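You operate a simulated robot arm through the tools that you are given. There is no shell and no other tool. Be economical: measure what you need, move in short steps, check, and stop when the job is done.

You are at the controls of a simulated robot arm. One attempt, no reset.

TASK
Set block J-51 in the black tray and prime a patch, then put the float back and close the pot.
Fine: load the small float in the small primer pot; the other block stays bare. Set down upright: small float. A coat counts when it lies all over at full strength: go over it till it gets no stronger.

The check looks at the end state, three seconds after you hand in, the way a careful person would. Anything else that was tipped, shoved, dropped, spilled or broken makes it a failure.

THE ROBOT
A 6-joint arm with a two-finger parallel gripper, fixed in place. Base frame: the origin is at the foot of the arm, x ahead of it, y to its left, z up; the work surface is at about z = 0.8. Readings come in m, degrees, newtons and seconds.
With the tool pointing down near the work surface it reaches from about 0.24 to 0.64 m from the base axis. Its first joint turns from -66.0 to 66.0 degrees. Payload 2.7 kg.
Tool frame: the origin (TCP) lies between the finger pads and is the grasp point; the fingertips stand 0.023 m ahead of it; z points along the fingers, y is the line along which they close. Largest opening 0.094 m; finger width 0.038, thickness 0.01; the body of the gripper, 0.054 by 0.096 m, starts 0.039 m behind the TCP.
Orientation is that of the tool frame in the base frame, as a unit quaternion [w, x, y, z]. With the fingers straight down and closing along the base's y, the tool's x points along the base's -x, its y along +y and its z along -z.

THE INTERFACE
- The arm moves only by the tool apply_moves. Its argument "series" is a list of rows, each a list of 7 numbers: the shift along the tool's x, y, z in m, then the turn, a rotation vector about the tool's x, y, z in degrees, then the finger opening in m, from 0 to 0.094. In form: [[x, y, z, wx, wy, wz, claw], ...]. A call has 1 to 10 rows; each row shifts and turns the commanded pose from where the row before left it, along the tool's axes as they then stand. Each row takes 0.2 s and may step no farther than 0.05 m and 8.6 degrees from the row before; otherwise, or with a gripper value out of range, the whole call is refused. Where a pose cannot be reached the arm comes as near as it can. A force on the tool above 50 N (or 10 N above the force at the start of the call, whichever is more), or a blocked arm, ends the call early, and 0.2 s more pass. The fingers move at their own pace (about 0.045 m/s each) and stop on an object; they squeeze with about 20 N. The grip force told is the motor's: it shows also when the fingers shut on nothing. Time passes only in rows, and 0.2 s behind the last, so rows that do not move let the fingers close. The reply holds the time, the measured pose of the TCP, the force on the tool along the base axes, the opening and the grip force, in the units named above and with some noise, with the torque about the TCP (base axes, N m) and any sound that the robot's microphone picked up, and new pictures: "show" is both (left out), scene, wrist or none.
- Cameras (640 x 400 px; columns grow to the right, rows downward): "scene" is fixed at [0.073, -0.4613, 1.3697]; the picture's right is [0.70, -0.72, 0.00], its down [-0.54, -0.53, -0.65] and it looks along [0.47, 0.46, -0.76] (base axes); focal length 258 px, centre (320, 200). "wrist" rides on the gripper at [0.086, 0.016, -0.075] in the tool frame; the picture's right is [-0.18, 0.98, 0.00], its down [-0.58, -0.11, -0.81] and it looks along [-0.79, -0.15, 0.59] (tool axes); focal length 243 px, centre (320, 200). There is no depth. A picture from a camera that has moved, and an enlarged one, comes with that camera's place and axes in the base frame and with its lens. The place of the scene camera against the robot may be out by one fixed shift of up to 0.025 m in any direction.
- inspect(camera, box): a new picture of the part [left, top, right, bottom] of that camera's present view, enlarged. No time passes.
- close_job(): hands the job in; it is judged then, once.

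Go step by step. Nothing tells you positions but the pictures and the camera data: compare them with the known pose of the tool, close in by small moves and look again before you grip or let go. The budget is 120 turns and 200 pictures, counting those below and the enlarged ones. Unless the task says otherwise, let go and move clear before handing in, and close with one line.

The tools are called after "Emit:" as a command line: name --pt "numbers of a row" for each row, then --argument value for the rest, lists and objects as JSON in quotes. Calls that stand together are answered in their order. apply_moves: Moves the arm, as the interface text tells. Its arguments: {"type":"object","properties":{"series":{"type":"array","items":{"type":"array","items":{"type":"number"}}},"show":{"type":"string","enum":["both","scene","wrist","none"]}},"required":["series"]} The other tools are called the same way: inspect (camera, box) takes an enlarged picture of a part of a camera's view; close_job () hands the job in.

At the start:

```text
clock: 0.0
eef_pos: [0.3791, 0.0658, 1.0853]
tool_rot: [0.001, 0.0, 1.0, 0.0]
ft_force: [0.2, 0.9, -0.7]
moment: [-0.02, 0.01, -0.01]
grip_width: 0.0939
gripper_force: 0.0
```

scene: 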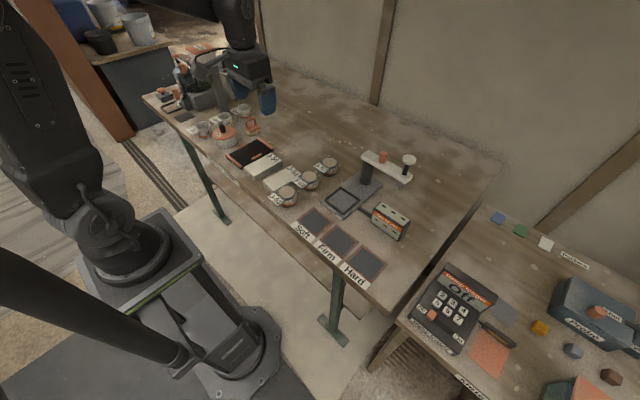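
wrist: 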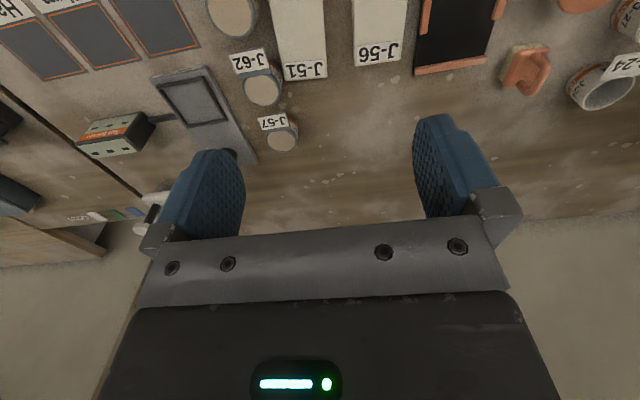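

I see a bench with two white blocks (J-51, J-56), a black tray with orange ends, pots and floats. I look closer at each part first.

Emit:
inspect --camera "scene" --box '[140, 60, 300, 160]'

Emit:
inspect --camera "scene" --box '[220, 120, 420, 245]'

Emit:
inspect --camera "wrist" --box '[200, 0, 640, 200]'

```text
4.00 times, centred on (220, 110) of scene
camera zoom: at [0.073, -0.4613, 1.3697], right [0.7, -0.72, 0.0], down [-0.54, -0.53, -0.65], along [0.47, 0.46, -0.76], focal length 1032 px, centre (720, 560)
```

zoom: 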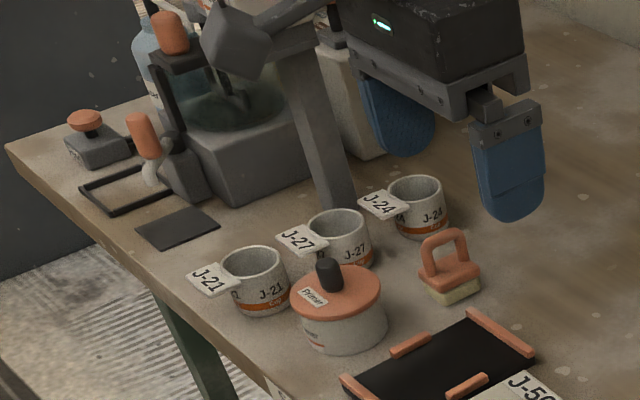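

```text
3.20 times, centred on (320, 182) of scene
camera zoom: at [0.073, -0.4613, 1.3697], right [0.7, -0.72, 0.0], down [-0.54, -0.53, -0.65], along [0.47, 0.46, -0.76], focal length 826 px, centre (320, 256)
```

zoom: 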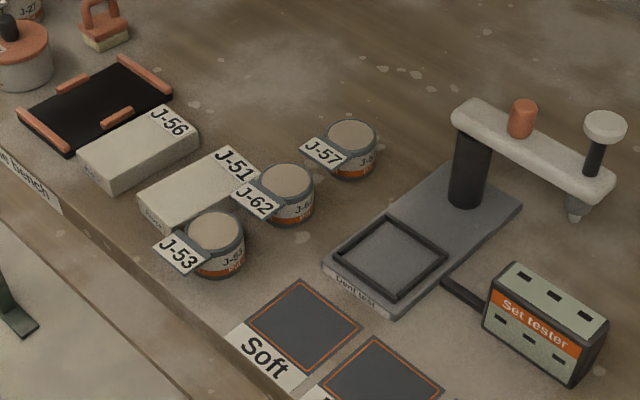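

```text
1.45 times, centred on (420, 100) of wrist
camera zoom: at [0.2929, 0.0812, 1.1612], right [0.18, 0.98, 0.0], down [0.58, -0.11, 0.81], along [0.79, -0.15, -0.59], focal length 353 px, centre (174, 346)
```

zoom: 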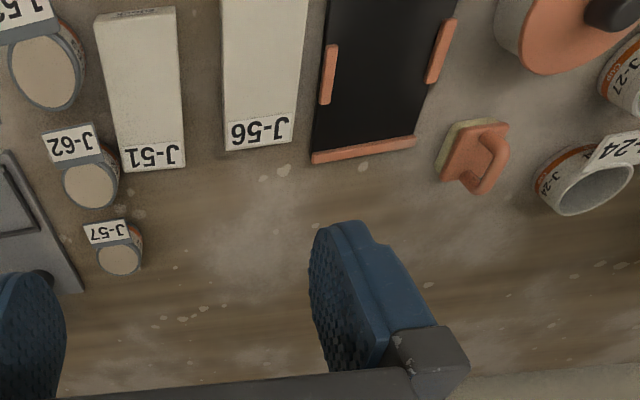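

I'll pull the arm back so that the wrist camera sees the blocks, tray, pot and float more fully.

Emit:
apply_moves --pt "0.05 0.03 0 0 0 0 0.094" --pt "0.05 0.03 0 0 0 0 0.094" --pt "0 0 0 0 0 0 0.094" --show "both"

```text
refused: row 1 steps farther than a row can; nothing moved
```

Emit:
apply_moves --pt "0.035 0.03 0 0 0 0 0.094" --pt "0.035 0.03 0 0 0 0 0.094" --pt "0.03 0 0 0 0 0 0.094" --pt "0 0 0 0 0 0 0.094" --show "both"

```text
clock: 1.0
eef_pos: [0.2798, 0.1266, 1.085]
tool_rot: [0.001, -0.001, 1.0, 0.001]
ft_force: [-0.4, 0.5, 0.5]
moment: [-0.01, 0.01, -0.04]
grip_width: 0.0939
gripper_force: 0.0
camera wrist: at [0.1935, 0.1422, 1.1603], right [0.18, 0.98, 0.0], down [0.58, -0.11, 0.81], along [0.79, -0.15, -0.59], focal length 243 px, centre (320, 200)
```

scene: 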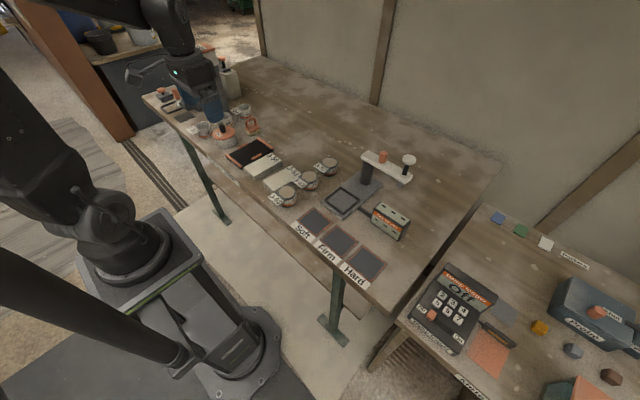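
wrist: 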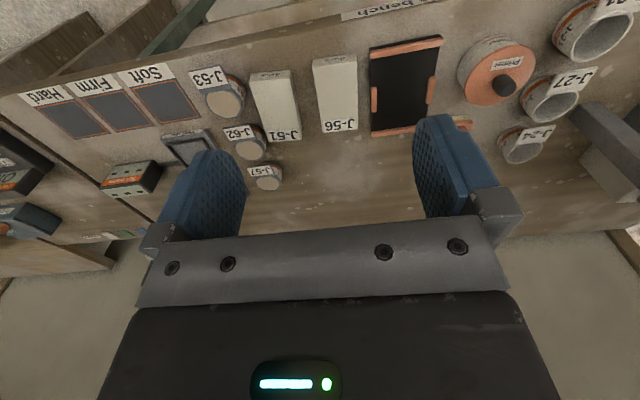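

Emit:
inspect --camera "wrist" --box '[240, 20, 400, 120]'

Emit:
inspect --camera "wrist" --box '[340, 20, 500, 140]'

Emit:
inspect --camera "wrist" --box '[430, 10, 630, 135]'

```text
4.00 times, centred on (320, 70) of wrist
camera zoom: at [0.1935, 0.1422, 1.1603], right [0.18, 0.98, 0.0], down [0.58, -0.11, 0.81], along [0.79, -0.15, -0.59], focal length 970 px, centre (320, 720)
```

zoom: 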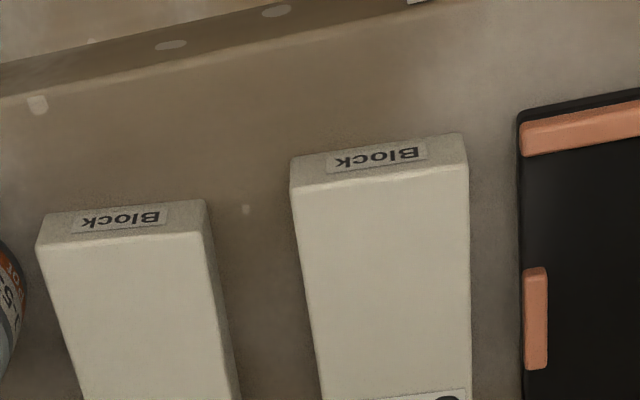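

```text
3.33 times, centred on (420, 80) of wrist
camera zoom: at [0.1935, 0.1422, 1.1603], right [0.18, 0.98, 0.0], down [0.58, -0.11, 0.81], along [0.79, -0.15, -0.59], focal length 809 px, centre (-13, 600)
```

zoom: 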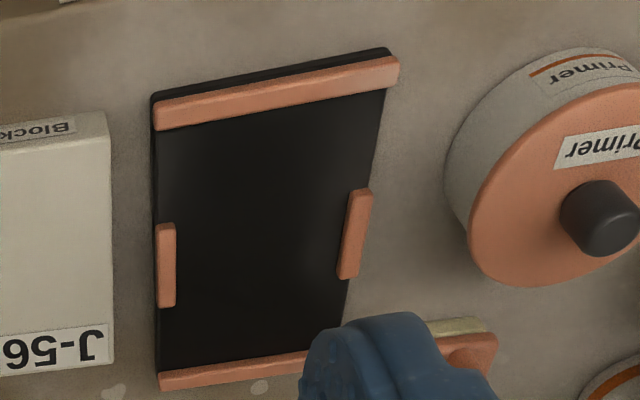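

```text
3.20 times, centred on (530, 72) of wrist
camera zoom: at [0.1935, 0.1422, 1.1603], right [0.18, 0.98, 0.0], down [0.58, -0.11, 0.81], along [0.79, -0.15, -0.59], focal length 776 px, centre (-352, 608)
```

zoom: 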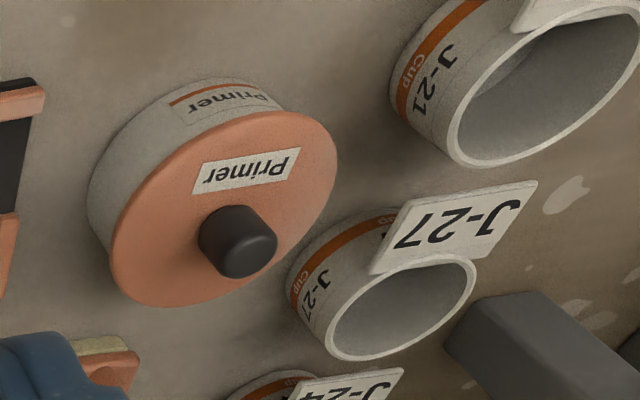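

Only one pot labelled "Primer" is seen so far; let me check the left end of the bench for other pots or floats.

Emit:
inspect --camera "scene" --box '[140, 60, 268, 140]'

Emit:
inspect --camera "wrist" --box '[440, 60, 640, 260]'

```text
5.00 times, centred on (204, 100) of scene
camera zoom: at [0.073, -0.4613, 1.3697], right [0.7, -0.72, 0.0], down [-0.54, -0.53, -0.65], along [0.47, 0.46, -0.76], focal length 1290 px, centre (900, 700)
```

zoom: 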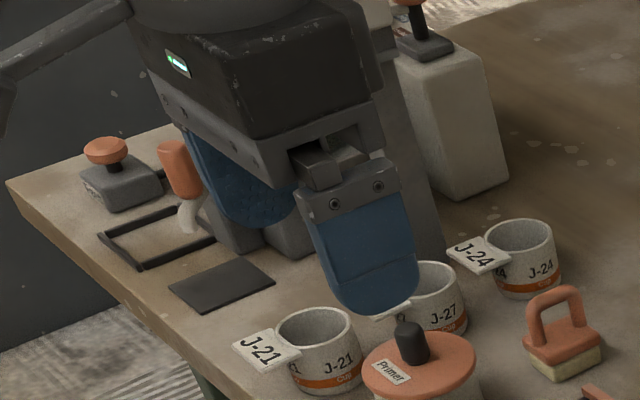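

```text
2.00 times, centred on (540, 160) of wrist
camera zoom: at [0.1935, 0.1422, 1.1603], right [0.18, 0.98, 0.0], down [0.58, -0.11, 0.81], along [0.79, -0.15, -0.59], focal length 485 px, centre (-120, 280)
```

zoom: 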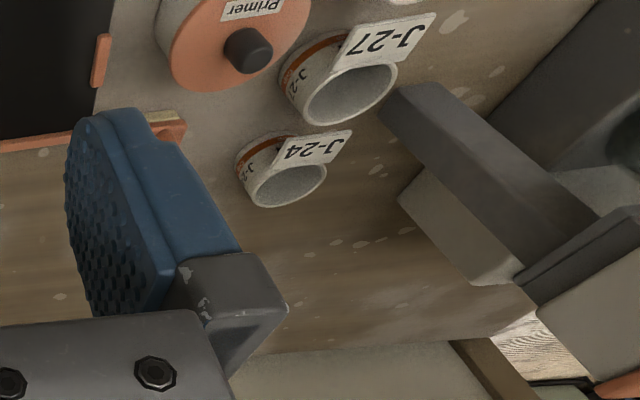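

J-51 lies at about x 0.35–0.457, y 0.01–0.065; the tray's centre is near (0.419, 0.226). I move above J-51 to look closer.

Emit:
apply_moves --pt "-0.025 -0.018 0.031 0 0 0 0.094" --pt "-0.025 -0.018 0.031 0 0 0 0.094" --pt "-0.025 -0.018 0.031 0 0 0 0.094" --pt "-0.025 -0.018 0.031 0 0 0 0.094" --pt "-0.025 -0.018 0.031 0 0 0 0.094" --pt "0 0 0 0 0 0 0.094" --show "both"

Emit:
inspect --camera "scene" --box '[220, 120, 348, 220]'

```text
clock: 2.4
eef_pos: [0.4054, 0.0397, 0.9298]
tool_rot: [0.001, -0.001, 1.0, 0.002]
ft_force: [0.4, -0.3, 0.3]
moment: [0.0, 0.01, -0.01]
grip_width: 0.094
gripper_force: 0.1
camera wrist: at [0.3194, 0.0552, 1.0062], right [0.18, 0.98, 0.0], down [0.58, -0.11, 0.81], along [0.79, -0.15, -0.59], focal length 243 px, centre (320, 200)
```

scene: 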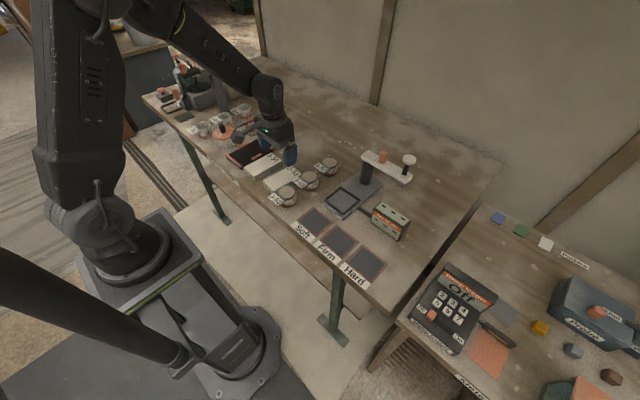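
wrist: 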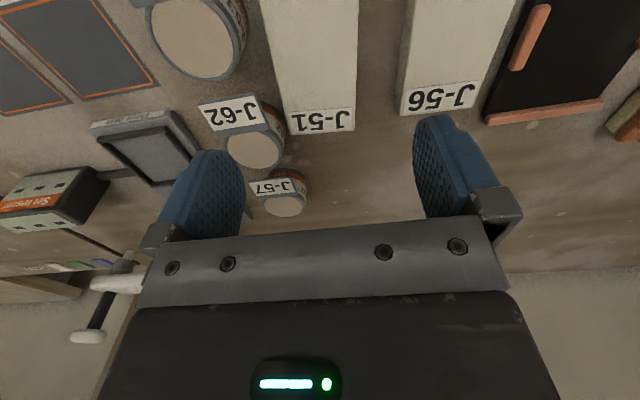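

```text
4.00 times, centred on (284, 170) of scene
camera zoom: at [0.073, -0.4613, 1.3697], right [0.7, -0.72, 0.0], down [-0.54, -0.53, -0.65], along [0.47, 0.46, -0.76], focal length 1032 px, centre (464, 320)
```

zoom: 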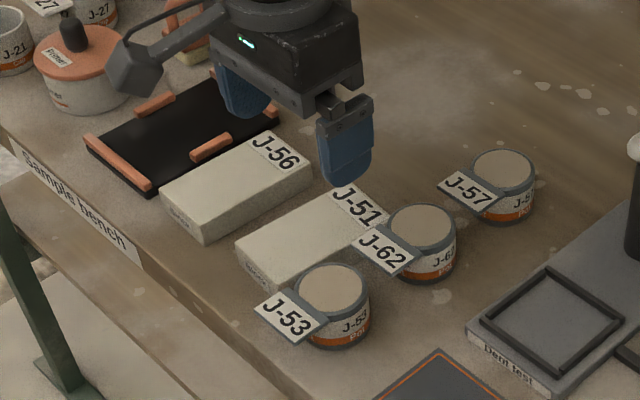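

Emit:
inspect --camera "wrist" --box '[160, 0, 400, 150]'

```text
2.67 times, centred on (280, 75) of wrist
camera zoom: at [0.3194, 0.0552, 1.0062], right [0.18, 0.98, 0.0], down [0.58, -0.11, 0.81], along [0.79, -0.15, -0.59], focal length 647 px, centre (427, 533)
```

zoom: 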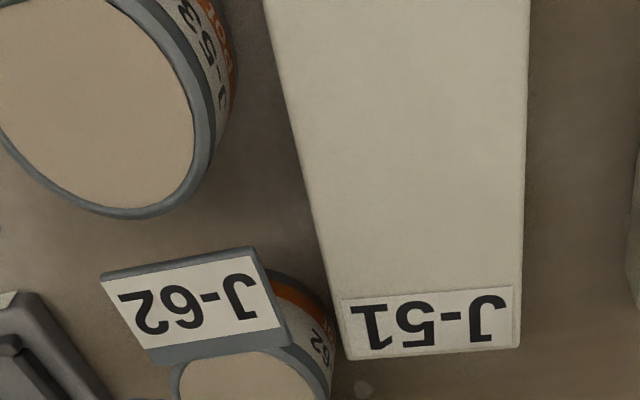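

The gap between J-51 and the two pots beside it is only about 1.3 cm, tight for a finger. I'll press lightly on the block's top with part-closed fingers and draw it 1–1.5 cm toward +y before gripping it.

Emit:
apply_moves --pt "0 -0.004 0.0 0 0 4.5 0.03" --pt "0 0 0.0 0 0 0 0.03" --pt "0 0 0.0 0 0 0 0.03" --pt "0 0 0.035 0 0 0 0.03" --pt "0 0 0.035 0 0 0 0.03" --pt "0 0 0 0 0 0 0.03" --show "both"

Emit:
inspect --camera "scene" --box '[220, 120, 348, 220]'

```text
clock: 3.8
eef_pos: [0.4045, 0.0329, 0.8611]
tool_rot: [0.001, 0.038, 0.999, 0.001]
ft_force: [1.1, -0.4, -0.1]
moment: [-0.02, -0.02, 0.01]
grip_width: 0.0298
gripper_force: 0.1
camera wrist: at [0.3211, 0.0556, 0.9362], right [0.26, 0.97, 0.0], down [0.57, -0.15, 0.81], along [0.78, -0.21, -0.59], focal length 243 px, centre (320, 200)
```

scene: 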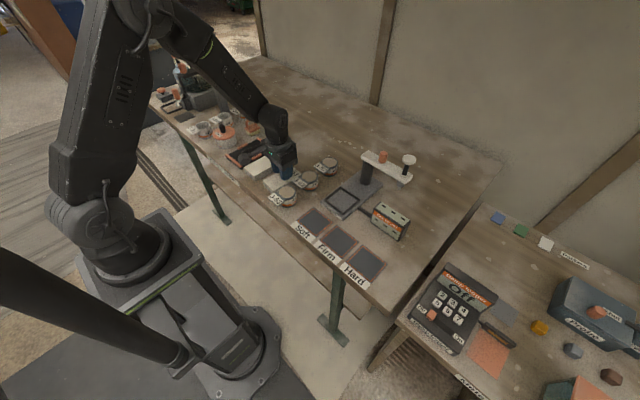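
wrist: 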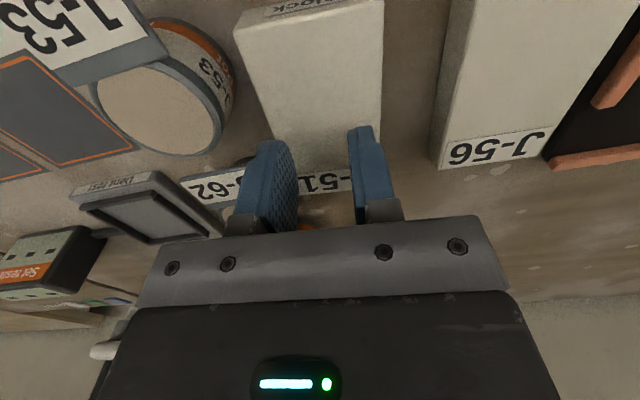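

```text
4.00 times, centred on (284, 170) of scene
camera zoom: at [0.073, -0.4613, 1.3697], right [0.7, -0.72, 0.0], down [-0.54, -0.53, -0.65], along [0.47, 0.46, -0.76], focal length 1032 px, centre (464, 320)
```

zoom: 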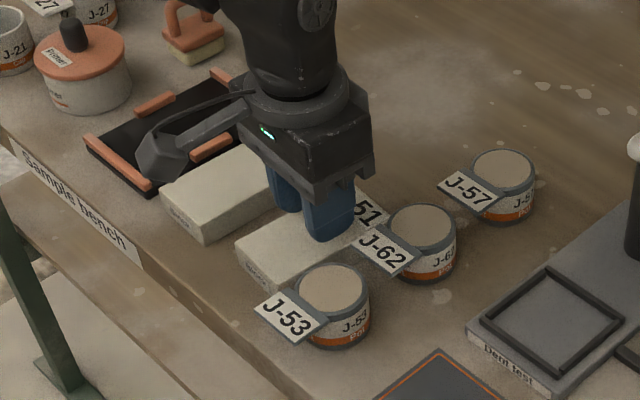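

Emit:
apply_moves --pt "0 0.006 0.003 0 0 0 0.03" --pt "0 0 0.004 0 0 0 0.03" --show "wrist"

```text
clock: 4.4
eef_pos: [0.4048, 0.0388, 0.8544]
tool_rot: [0.001, 0.038, 0.999, 0.001]
ft_force: [0.1, -0.2, -0.3]
moment: [-0.01, 0.0, 0.02]
grip_width: 0.03
gripper_force: 0.0
camera wrist: at [0.3217, 0.0611, 0.9291], right [0.26, 0.97, 0.0], down [0.57, -0.16, 0.81], along [0.78, -0.21, -0.59], focal length 243 px, centre (320, 200)
```

wrist: 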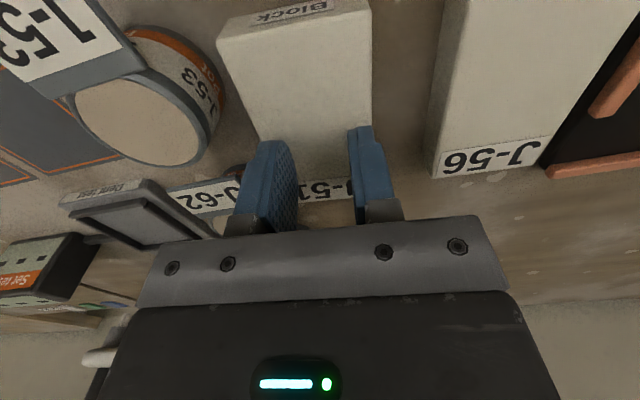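

Emit:
apply_moves --pt "0 0 0.002 0 0 0 0.03" --pt "0 0 0.002 0 0 0 0.03" --show "none"

```text
clock: 5.0
eef_pos: [0.4053, 0.0387, 0.8496]
tool_rot: [0.001, 0.039, 0.999, 0.002]
ft_force: [0.7, 0.2, 0.1]
moment: [-0.03, 0.01, 0.01]
grip_width: 0.0303
gripper_force: 0.0
```

Emit:
apply_moves --pt "0 0 0.0015 0 0 0 0.03" --pt "0 0 0.0 0 0 0 0.03" --show "none"

```text
clock: 5.6
eef_pos: [0.4049, 0.038, 0.8477]
tool_rot: [0.001, 0.038, 0.999, 0.001]
ft_force: [0.0, 0.2, -0.9]
moment: [-0.02, -0.05, 0.0]
grip_width: 0.0296
gripper_force: 0.0
```

Emit:
apply_moves --pt "0 0 0.0015 0 0 0 0.03" --pt "0 0 0.0 0 0 0 0.03" --show "wrist"

Emit:
inspect --camera "scene" --box '[252, 150, 332, 200]'

```text
clock: 6.2
eef_pos: [0.4043, 0.0394, 0.8479]
tool_rot: [0.002, 0.038, 0.999, 0.001]
ft_force: [-4.8, -3.2, 25.0]
moment: [-0.28, 0.4, -0.03]
grip_width: 0.0299
gripper_force: 0.1
camera wrist: at [0.3207, 0.0606, 0.9233], right [0.26, 0.97, 0.0], down [0.57, -0.15, 0.81], along [0.78, -0.21, -0.59], focal length 243 px, centre (320, 200)
```

wrist: 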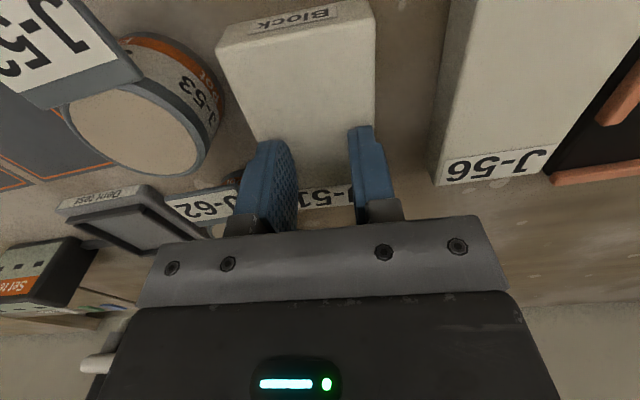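

```text
8.00 times, centred on (292, 175) of scene
camera zoom: at [0.0725, -0.4614, 1.3697], right [0.7, -0.72, 0.0], down [-0.54, -0.53, -0.65], along [0.47, 0.46, -0.76], focal length 2064 px, centre (544, 400)
```

zoom: 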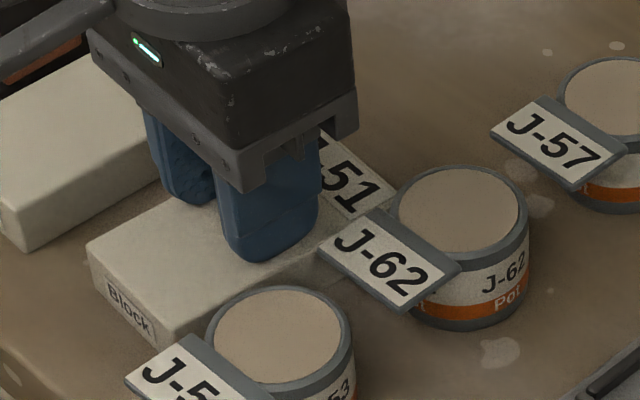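

Contact at about 25 N (block top z ≈ 0.825). Now I draw it toward +y.

Emit:
apply_moves --pt "0 0.003 -0.0003 0 0 0 0.03" --pt "0 0.004 0 0 0 0 0.03" --pt "0 0.004 0 0 0 0 0.03" --pt "0 0.004 0 0 0 0 0.03" --pt "0 0 0 0 0 0 0.03" --show "wrist"

Emit:
inspect --camera "scene" --box '[252, 150, 332, 200]'

```text
clock: 7.4
eef_pos: [0.4066, 0.0531, 0.8486]
tool_rot: [0.002, 0.038, 0.999, 0.003]
ft_force: [-2.6, -13.6, 35.2]
moment: [-0.54, 0.38, 0.06]
grip_width: 0.0306
gripper_force: 0.7
camera wrist: at [0.3226, 0.0751, 0.9232], right [0.26, 0.97, 0.0], down [0.57, -0.16, 0.81], along [0.78, -0.21, -0.59], focal length 243 px, centre (320, 200)
```

wrist: 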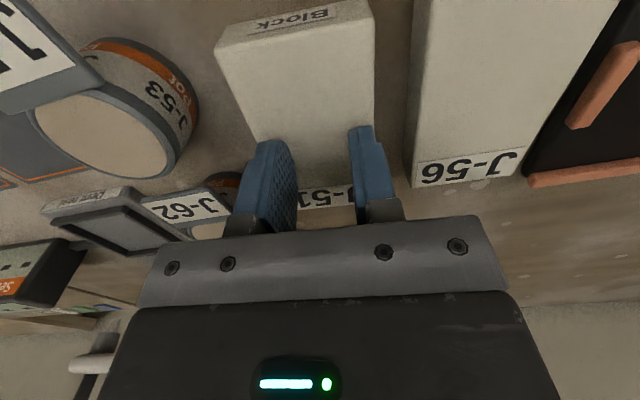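

```text
8.00 times, centred on (292, 175) of scene
camera zoom: at [0.0725, -0.4617, 1.3697], right [0.7, -0.72, 0.0], down [-0.54, -0.53, -0.65], along [0.47, 0.46, -0.76], focal length 2064 px, centre (544, 400)
```

zoom: 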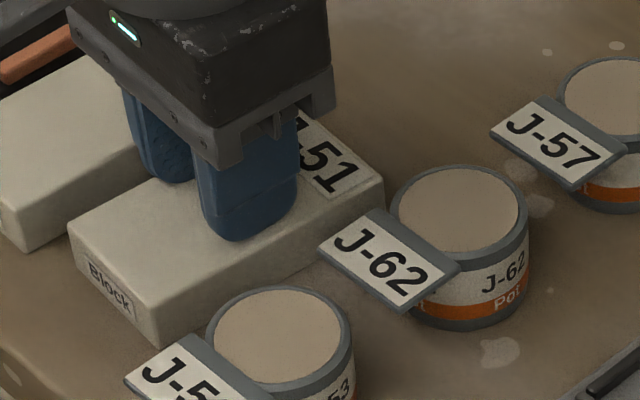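

The block followed cleanly; there is now room on both sides. I lift, open, and come down astride the block.

Emit:
apply_moves --pt "0 0 -0.02 0 0 0 0.03" --pt "0 0 0 0 0 1.5 0.076" --pt "0 0 0 0 0 0 0.076" --pt "0 0 0 0 0 0 0.076" --pt "0 0 0 0 0 0 0.076" --show "wrist"

Emit:
inspect --camera "scene" --box '[252, 150, 332, 200]'

```text
clock: 8.6
eef_pos: [0.406, 0.0538, 0.8666]
tool_rot: [0.001, 0.051, 0.999, 0.001]
ft_force: [0.2, 0.0, 0.4]
moment: [0.01, 0.02, -0.01]
grip_width: 0.0761
gripper_force: 0.1
camera wrist: at [0.3219, 0.0782, 0.9426], right [0.28, 0.96, 0.0], down [0.57, -0.17, 0.81], along [0.77, -0.23, -0.59], focal length 243 px, centre (320, 200)
```

wrist: 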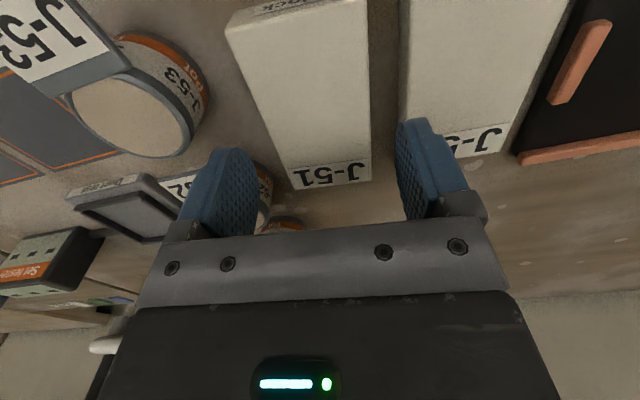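

```text
8.00 times, centred on (292, 175) of scene
camera zoom: at [0.073, -0.4613, 1.3697], right [0.7, -0.72, 0.0], down [-0.54, -0.53, -0.65], along [0.47, 0.46, -0.76], focal length 2064 px, centre (544, 400)
```

zoom: 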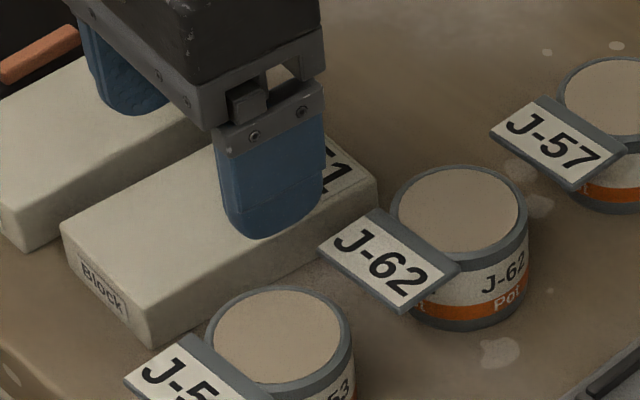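

I narrow the opening to 0.067 to keep clear of J-56, then go down.

Emit:
apply_moves --pt "0 -0.0015 0 0 0 0.6 0.067" --pt "0 0 0 0 0 0 0.067" --pt "0 0 0.012 0 0 0 0.067" --pt "0 0 0.01 0 0 0 0.067" --pt "0 0 0 0 0 0 0.067" --show "wrist"

Emit:
inspect --camera "scene" --box '[252, 150, 332, 200]'

```text
clock: 9.8
eef_pos: [0.4044, 0.0521, 0.8449]
tool_rot: [0.001, 0.057, 0.998, 0.001]
ft_force: [0.0, -0.3, 0.3]
moment: [-0.02, 0.02, 0.01]
grip_width: 0.067
gripper_force: 0.1
camera wrist: at [0.3215, 0.0767, 0.92], right [0.29, 0.96, 0.0], down [0.56, -0.18, 0.81], along [0.77, -0.24, -0.59], focal length 243 px, centre (320, 200)
```

wrist: 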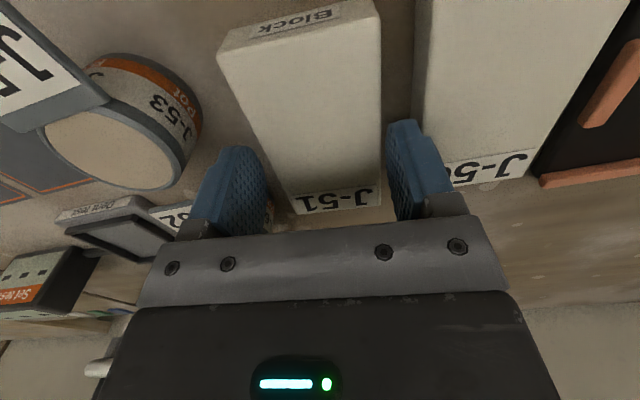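

```text
8.00 times, centred on (292, 175) of scene
camera zoom: at [0.073, -0.4613, 1.3697], right [0.7, -0.72, 0.0], down [-0.54, -0.53, -0.65], along [0.47, 0.46, -0.76], focal length 2064 px, centre (544, 400)
```

zoom: 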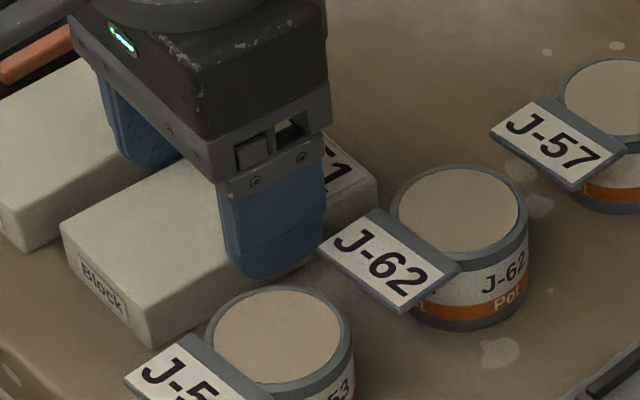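

Emit:
apply_moves --pt "0 0 0.005 0 0 0 0.067" --pt "0 0 0.004 0 0 0 0.067" --pt "0 0 0 0 0 0 0.045" --pt "0 0 0 0 0 0 0.045" --pt "0 0 0 0 0 0 0.045" --pt "0 0 0 0 0 0 0.045" --show "wrist"

```text
clock: 11.2
eef_pos: [0.405, 0.0521, 0.8357]
tool_rot: [0.001, 0.057, 0.998, 0.001]
ft_force: [0.3, 0.9, 2.7]
moment: [-0.06, 0.0, -0.05]
grip_width: 0.0596
gripper_force: 20.2
camera wrist: at [0.3219, 0.0773, 0.9113], right [0.29, 0.96, 0.0], down [0.56, -0.18, 0.81], along [0.77, -0.24, -0.59], focal length 243 px, centre (320, 200)
```

wrist: 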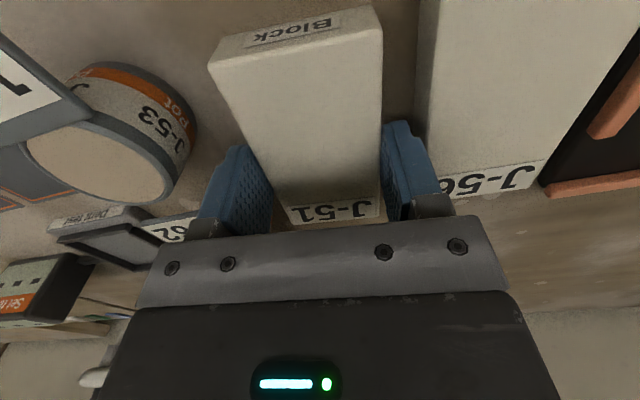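

The block is gripped at 0.0596 m. I lift it slowly.

Emit:
apply_moves --pt "0 0 -0.005 0 0 0 0.045" --pt "0 0 -0.015 0 0 0 0.045" --pt "0 0 -0.02 0 0 0 0.045" --pt "0 0 -0.02 0 0 0 0.045" --pt "0 0 -0.02 0 0 0 0.045" --pt "0 0 0 0 0 0 0.045" --show "wrist"

Emit:
inspect --camera "scene" --box '[220, 110, 348, 200]'

```text
clock: 12.6
eef_pos: [0.405, 0.0526, 0.9156]
tool_rot: [0.0, 0.057, 0.998, 0.001]
ft_force: [-0.7, 0.2, -0.3]
moment: [0.03, -0.03, -0.03]
grip_width: 0.0594
gripper_force: 20.3
camera wrist: at [0.3219, 0.078, 0.9915], right [0.29, 0.96, 0.0], down [0.56, -0.18, 0.81], along [0.77, -0.24, -0.59], focal length 243 px, centre (320, 200)
```

wrist: 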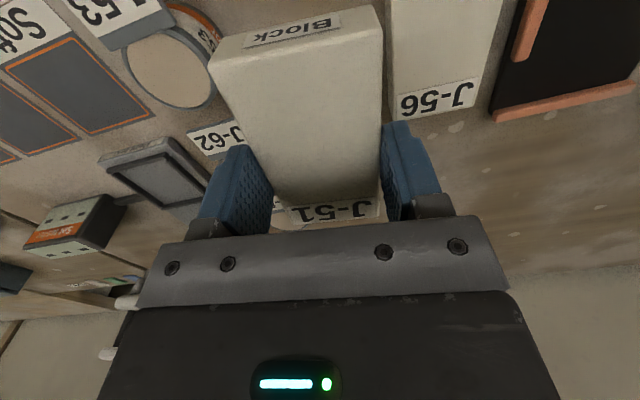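

```text
4.44 times, centred on (284, 155) of scene
camera zoom: at [0.073, -0.4613, 1.3697], right [0.7, -0.72, 0.0], down [-0.54, -0.53, -0.65], along [0.47, 0.46, -0.76], focal length 1147 px, centre (480, 400)
```

zoom: 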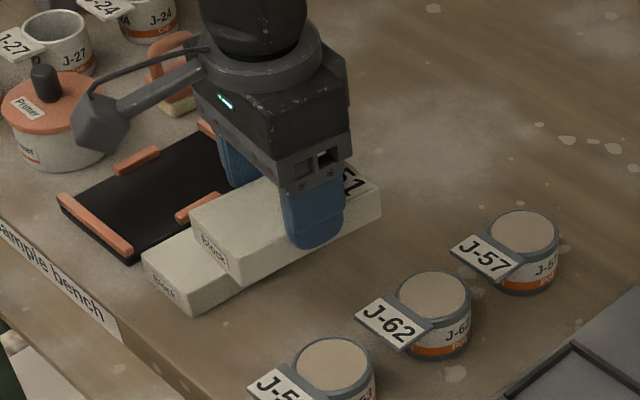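

Now carry it over the tray, turning it square to the tray, and look again.

Emit:
apply_moves --pt "0 0 0 0 0 -6.5 0.045" --pt "-0.004 0.043 0 0 0 0 0.045" --pt "-0.004 0.043 0 0 0 0 0.045" --pt "-0.004 0.043 0 0 0 0 0.045" --pt "0 0.043 0 0 0 0 0.045" --pt "0 0 0 0 0 0 0.045" --show "wrist"

Emit:
inspect --camera "scene" --box '[200, 100, 312, 170]'

```text
clock: 14.0
eef_pos: [0.4176, 0.2239, 0.9176]
tool_rot: [0.001, 0.0, 1.0, 0.0]
ft_force: [0.5, -1.4, -1.2]
moment: [0.01, -0.02, -0.02]
grip_width: 0.0595
gripper_force: 20.1
camera wrist: at [0.3313, 0.2401, 0.9932], right [0.18, 0.98, 0.0], down [0.58, -0.11, 0.81], along [0.79, -0.15, -0.59], focal length 243 px, centre (320, 200)
```

wrist: 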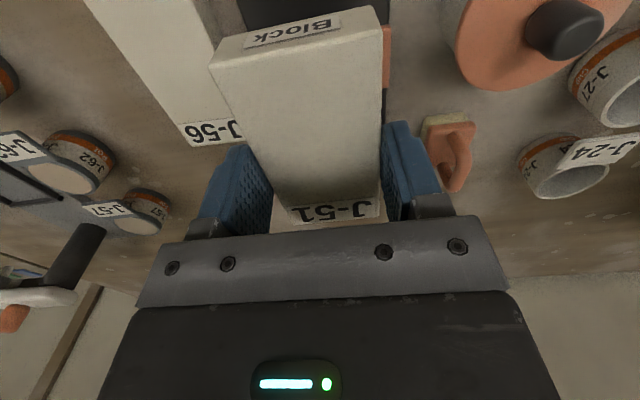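

```text
5.71 times, centred on (256, 135) of scene
camera zoom: at [0.073, -0.4613, 1.3697], right [0.7, -0.72, 0.0], down [-0.54, -0.53, -0.65], along [0.47, 0.46, -0.76], focal length 1474 px, centre (686, 571)
```

zoom: 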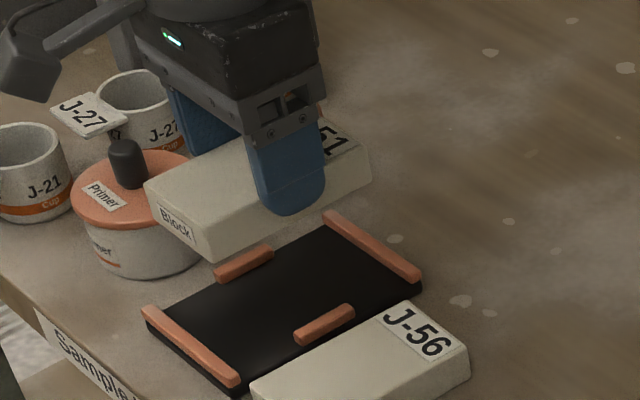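

I zoom on the held block to check whether it hangs level.

Emit:
inspect --camera "scene" --box '[220, 115, 276, 150]'

```text
11.43 times, centred on (248, 132) of scene
camera zoom: at [0.073, -0.4613, 1.3697], right [0.7, -0.72, 0.0], down [-0.54, -0.53, -0.65], along [0.47, 0.46, -0.76], focal length 2949 px, centre (1143, 971)
```

zoom: 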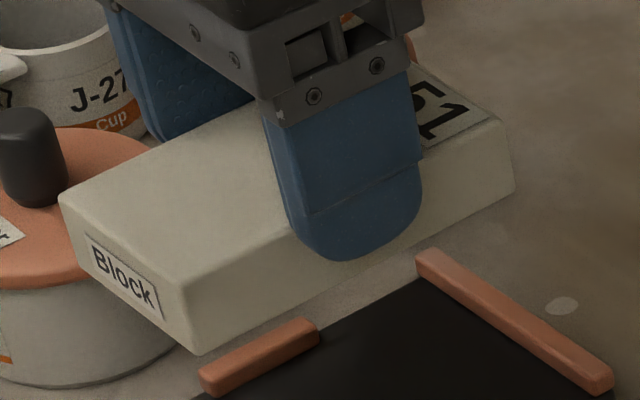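

The block hangs level. I lower it to just above the tray to compare edges directly.

Emit:
apply_moves --pt "0 0.002 0.025 0 0 0 0.045" --pt "0 0 0.025 0 0 0 0.045" --pt "0 0 0 0 0 0 0.045" --show "wrist"

Emit:
inspect --camera "scene" --box '[216, 120, 288, 165]'

Emit:
inspect --camera "wrist" --box '[180, 0, 500, 200]'

```text
clock: 14.8
eef_pos: [0.4183, 0.2266, 0.8664]
tool_rot: [0.001, 0.001, 1.0, 0.001]
ft_force: [-1.3, -0.2, -1.6]
moment: [0.0, -0.03, 0.0]
grip_width: 0.0597
gripper_force: 19.9
camera wrist: at [0.3325, 0.2419, 0.9414], right [0.18, 0.98, 0.0], down [0.58, -0.11, 0.81], along [0.79, -0.15, -0.59], focal length 243 px, centre (320, 200)
```

wrist: 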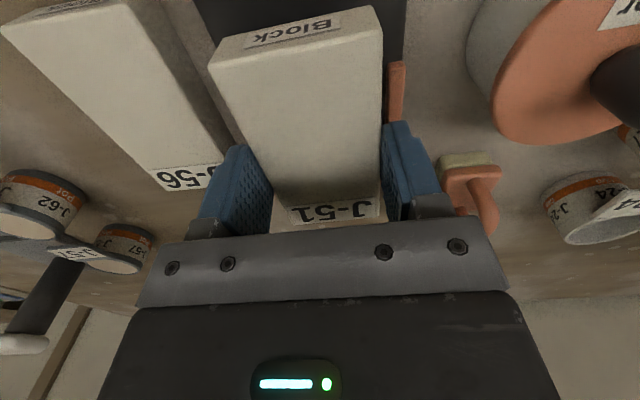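

```text
8.89 times, centred on (252, 142) of scene
camera zoom: at [0.073, -0.4613, 1.3697], right [0.7, -0.72, 0.0], down [-0.54, -0.53, -0.65], along [0.47, 0.46, -0.76], focal length 2294 px, centre (924, 711)
```

zoom: 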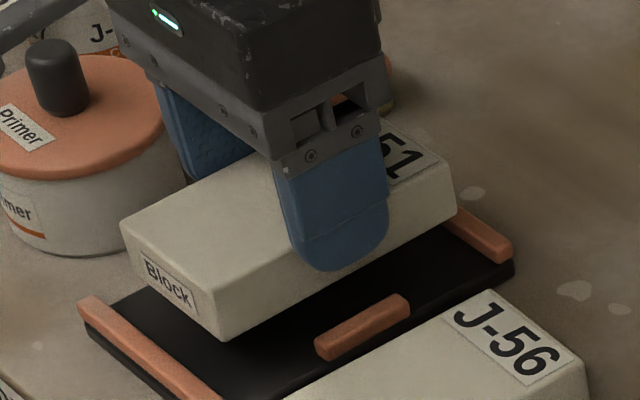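

```text
2.00 times, centred on (340, 100) of wrist
camera zoom: at [0.3325, 0.2419, 0.9414], right [0.18, 0.98, 0.0], down [0.58, -0.11, 0.81], along [0.79, -0.15, -0.59], focal length 485 px, centre (280, 400)
```

zoom: 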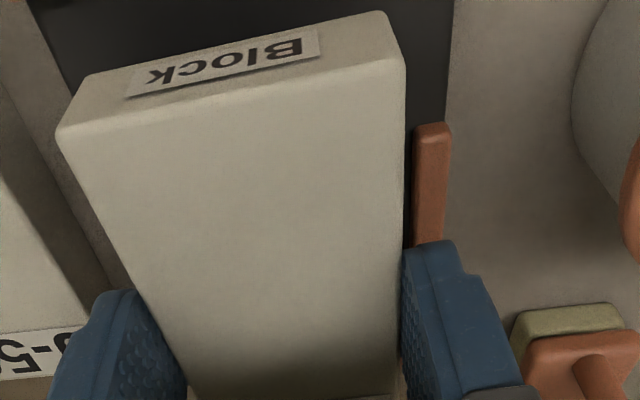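

Everything lines up: stubs' inner faces centred about y 0.227. I nudge +2 mm in x and lower gently.

Emit:
apply_moves --pt "-0.002 0 0.01 0 0 0 0.045" --pt "0 0 0.007 0 0 0 0.045" --pt "0 0 0 0 0 0 0.045" --show "wrist"

Emit:
inspect --camera "scene" --box '[216, 120, 288, 165]'

Emit:
inspect --camera "wrist" --box '[180, 0, 500, 200]'

```text
clock: 15.6
eef_pos: [0.42, 0.2254, 0.8493]
tool_rot: [0.001, 0.0, 1.0, 0.001]
ft_force: [0.4, -0.5, -1.4]
moment: [0.0, 0.02, 0.01]
grip_width: 0.0598
gripper_force: 19.8
camera wrist: at [0.3344, 0.2412, 0.9244], right [0.18, 0.98, 0.0], down [0.58, -0.11, 0.81], along [0.79, -0.15, -0.59], focal length 243 px, centre (320, 200)
```

wrist: 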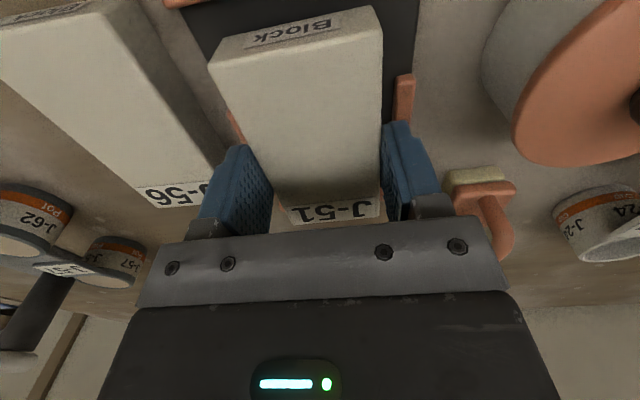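

```text
8.89 times, centred on (252, 142) of scene
camera zoom: at [0.073, -0.4613, 1.3697], right [0.7, -0.72, 0.0], down [-0.54, -0.53, -0.65], along [0.47, 0.46, -0.76], focal length 2294 px, centre (924, 711)
```

zoom: 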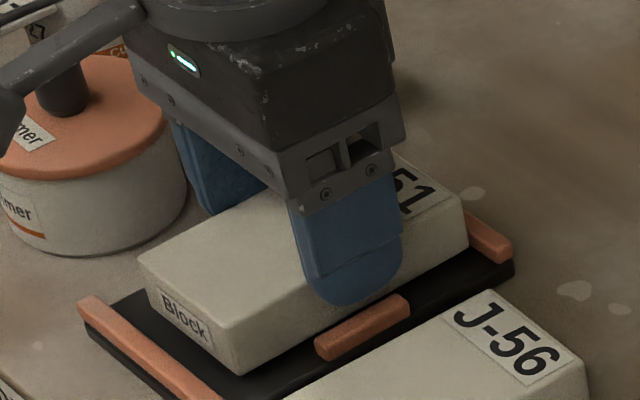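

```text
2.00 times, centred on (340, 100) of wrist
camera zoom: at [0.3344, 0.2412, 0.9244], right [0.18, 0.98, 0.0], down [0.58, -0.11, 0.81], along [0.79, -0.15, -0.59], focal length 485 px, centre (280, 400)
```

zoom: 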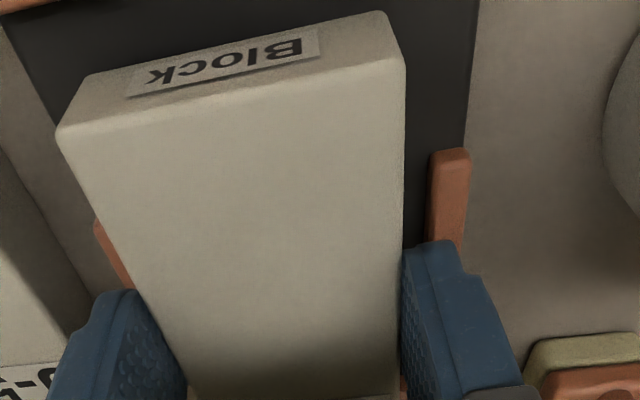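

Emit:
apply_moves --pt "0 0.0015 0.002 0 0 0 0.045" --pt "0 0 0.002 0 0 0 0.045" --pt "0 0 0.001 0 0 0 0.045" --pt "0 0 0 0 0 0 0.045" --show "wrist"

Emit:
inspect --camera "scene" --box '[216, 120, 288, 165]'

```text
clock: 16.6
eef_pos: [0.4206, 0.2277, 0.8449]
tool_rot: [0.002, 0.001, 1.0, 0.001]
ft_force: [-5.2, -4.7, 18.6]
moment: [-0.15, 0.11, -0.04]
grip_width: 0.0599
gripper_force: 19.4
camera wrist: at [0.3346, 0.2427, 0.9203], right [0.18, 0.98, 0.0], down [0.58, -0.11, 0.81], along [0.79, -0.15, -0.59], focal length 243 px, centre (320, 200)
```

wrist: 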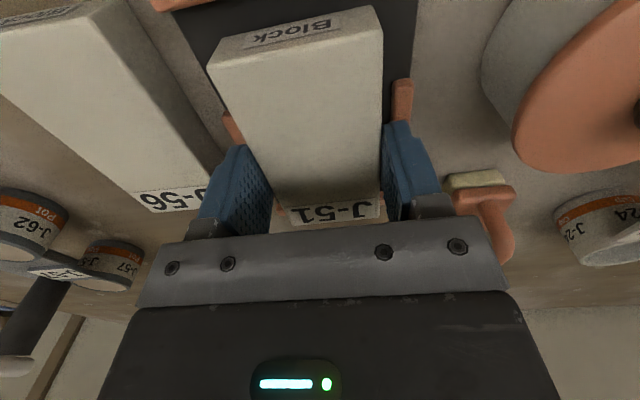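

```text
8.89 times, centred on (252, 142) of scene
camera zoom: at [0.0726, -0.4615, 1.3697], right [0.7, -0.72, 0.0], down [-0.54, -0.53, -0.65], along [0.47, 0.46, -0.76], focal length 2294 px, centre (924, 711)
```

zoom: 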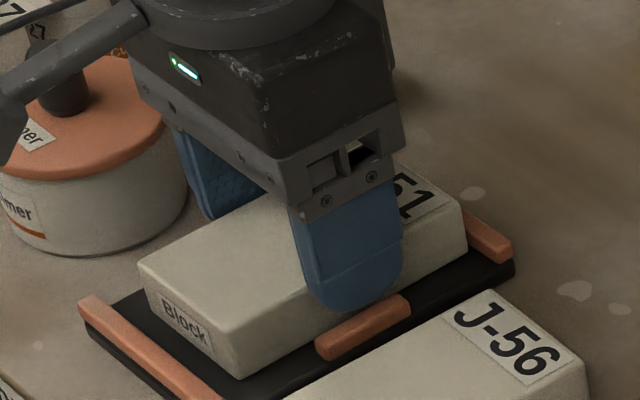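

Firm contact: the block rests on the tray floor (bottom z ≈ 0.809). I ease up slightly, open, and lift clear.

Emit:
apply_moves --pt "0 0 -0.001 0 0 0 0.045" --pt "0 0 0 0 0 0 0.066" --pt "0 0 0 0 0 0 0.068" --pt "0 0 -0.01 0 0 0 0.068" --pt "0 0 -0.03 0 0 0 0.068" --pt "0 0 -0.04 0 0 0 0.068" --pt "0.02 0 -0.04 0 0 0 0.068" --pt "0.04 0 0 0 0 0 0.068" --show "wrist"

Emit:
inspect --camera "scene" --box '[216, 120, 288, 165]'

```text
clock: 18.4
eef_pos: [0.3578, 0.2262, 0.9648]
tool_rot: [0.001, 0.0, 1.0, 0.002]
ft_force: [0.0, 0.0, -0.5]
moment: [-0.02, 0.0, 0.0]
grip_width: 0.068
gripper_force: 0.0
camera wrist: at [0.2727, 0.2419, 1.0402], right [0.18, 0.98, 0.0], down [0.58, -0.11, 0.81], along [0.79, -0.15, -0.59], focal length 243 px, centre (320, 200)
```

wrist: 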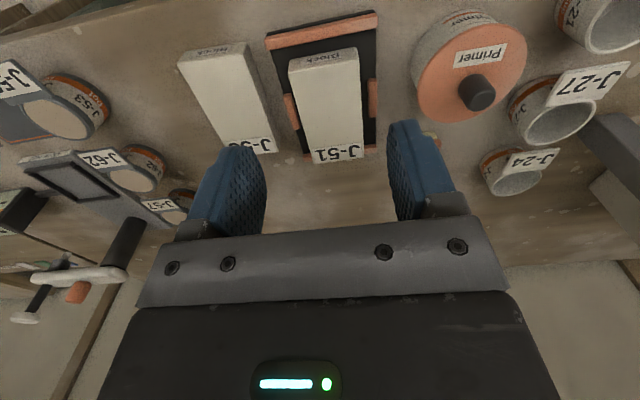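

```text
8.89 times, centred on (252, 142) of scene
camera zoom: at [0.073, -0.4613, 1.3697], right [0.7, -0.72, 0.0], down [-0.54, -0.53, -0.65], along [0.47, 0.46, -0.76], focal length 2294 px, centre (924, 711)
```

zoom: 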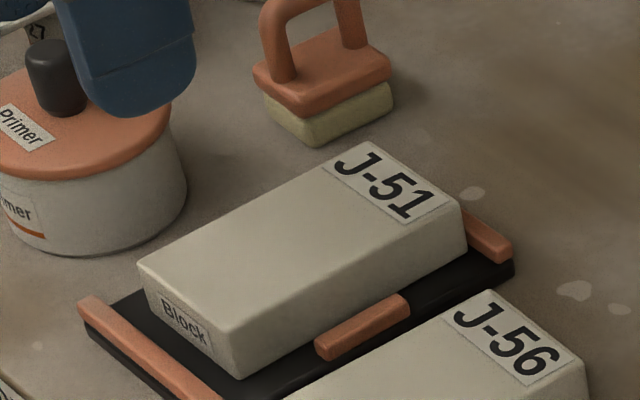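

Emit:
inspect --camera "wrist" --box '[250, 0, 410, 180]'

Emit:
inspect --camera "wrist" --box '[400, 0, 560, 140]'

```text
2.22 times, centred on (330, 90) of wrist
camera zoom: at [0.2727, 0.2419, 1.0402], right [0.18, 0.98, 0.0], down [0.58, -0.11, 0.81], along [0.79, -0.15, -0.59], focal length 539 px, centre (298, 444)
```

zoom: 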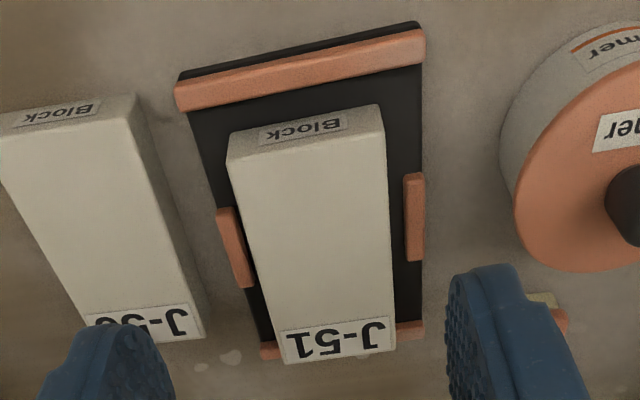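

```text
2.86 times, centred on (480, 70) of wrist
camera zoom: at [0.2727, 0.2419, 1.0402], right [0.18, 0.98, 0.0], down [0.58, -0.11, 0.81], along [0.79, -0.15, -0.59], focal length 693 px, centre (-137, 571)
```

zoom: 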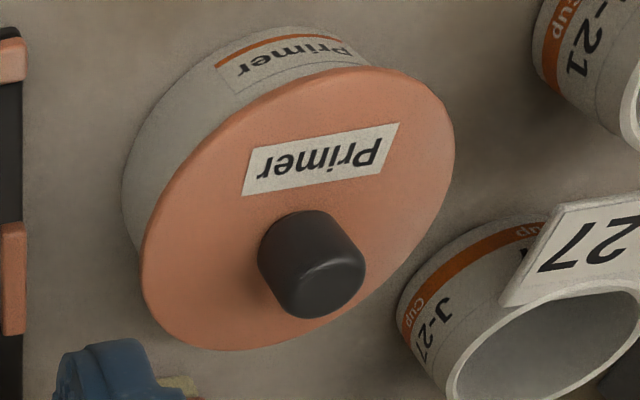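

J-51 sits within the tray walls. Next the primer lid: I move above its knob.

Emit:
apply_moves --pt "-0.014 0.04 0 0 0 0 0.06" --pt "-0.014 0.04 0 0 0 0 0.06" --pt "-0.014 0.04 0.01 0 0 0 0.06" --pt "0 0 0 0 0 0 0.06" --show "wrist"

Emit:
inspect --camera "scene" --box '[190, 95, 270, 145]'

```text
clock: 19.4
eef_pos: [0.4036, 0.3469, 0.9562]
tool_rot: [0.0, 0.001, 1.0, 0.001]
ft_force: [-0.1, 0.1, -0.4]
moment: [0.0, 0.02, 0.02]
grip_width: 0.0597
gripper_force: 0.0
camera wrist: at [0.3182, 0.3618, 1.0309], right [0.18, 0.98, 0.0], down [0.58, -0.11, 0.81], along [0.79, -0.15, -0.59], focal length 243 px, centre (320, 200)
```

wrist: 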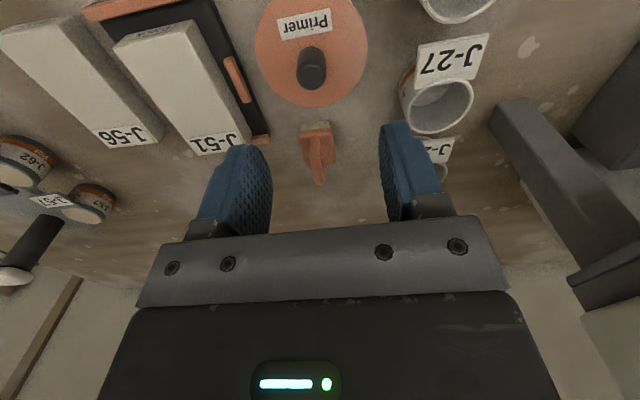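

```text
8.00 times, centred on (230, 120) of scene
camera zoom: at [0.073, -0.4613, 1.3697], right [0.7, -0.72, 0.0], down [-0.54, -0.53, -0.65], along [0.47, 0.46, -0.76], focal length 2064 px, centre (1040, 840)
```

zoom: 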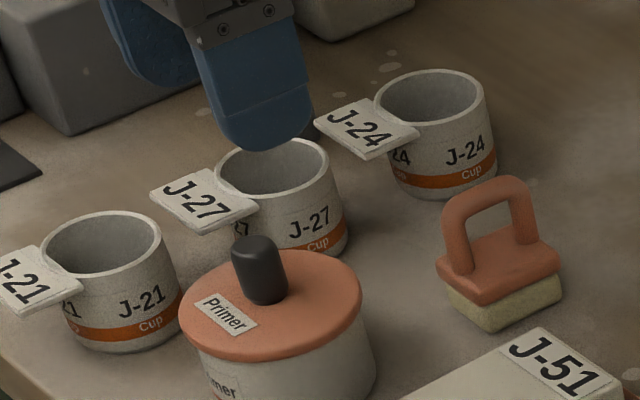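

Knob top triangulates to about (0.3935, 0.342, 0.872). I go over it and down partway.

Emit:
apply_moves --pt "0.01 -0.0047 0.03 0 0 0 0.05" --pt "0 0 0.03 0 0 0 0.05" --pt "0 0 0 0 0 0 0.05" --show "wrist"

Emit:
inspect --camera "scene" --box '[190, 95, 270, 145]'

```text
clock: 20.2
eef_pos: [0.3907, 0.3412, 0.8953]
tool_rot: [0.0, -0.001, 1.0, 0.0]
ft_force: [0.0, 0.2, -0.5]
moment: [0.06, 0.02, 0.0]
grip_width: 0.0499
gripper_force: 0.1
camera wrist: at [0.3061, 0.3567, 0.9712], right [0.18, 0.98, 0.0], down [0.58, -0.11, 0.81], along [0.79, -0.15, -0.59], focal length 243 px, centre (320, 200)
```

wrist: 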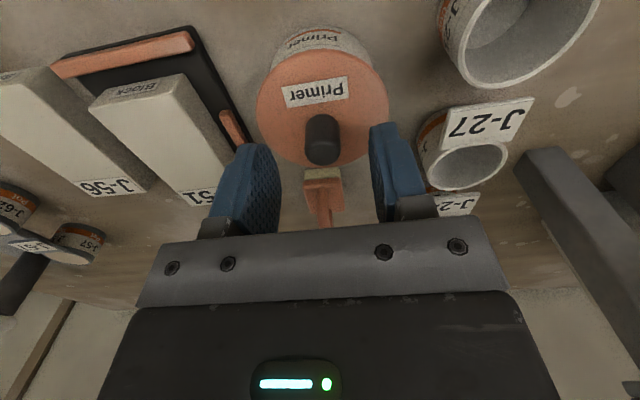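

```text
8.00 times, centred on (230, 120) of scene
camera zoom: at [0.073, -0.4613, 1.3697], right [0.7, -0.72, 0.0], down [-0.54, -0.53, -0.65], along [0.47, 0.46, -0.76], focal length 2064 px, centre (1040, 840)
```

zoom: 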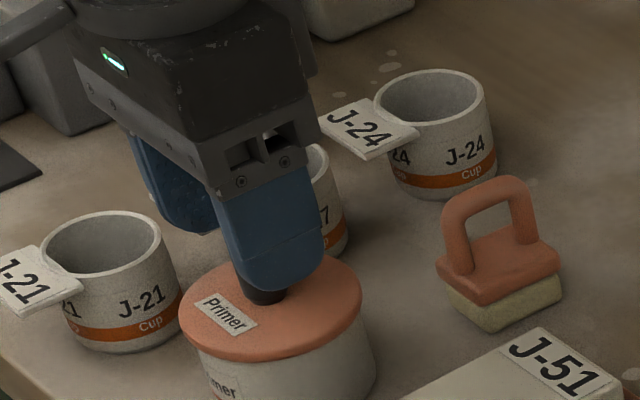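

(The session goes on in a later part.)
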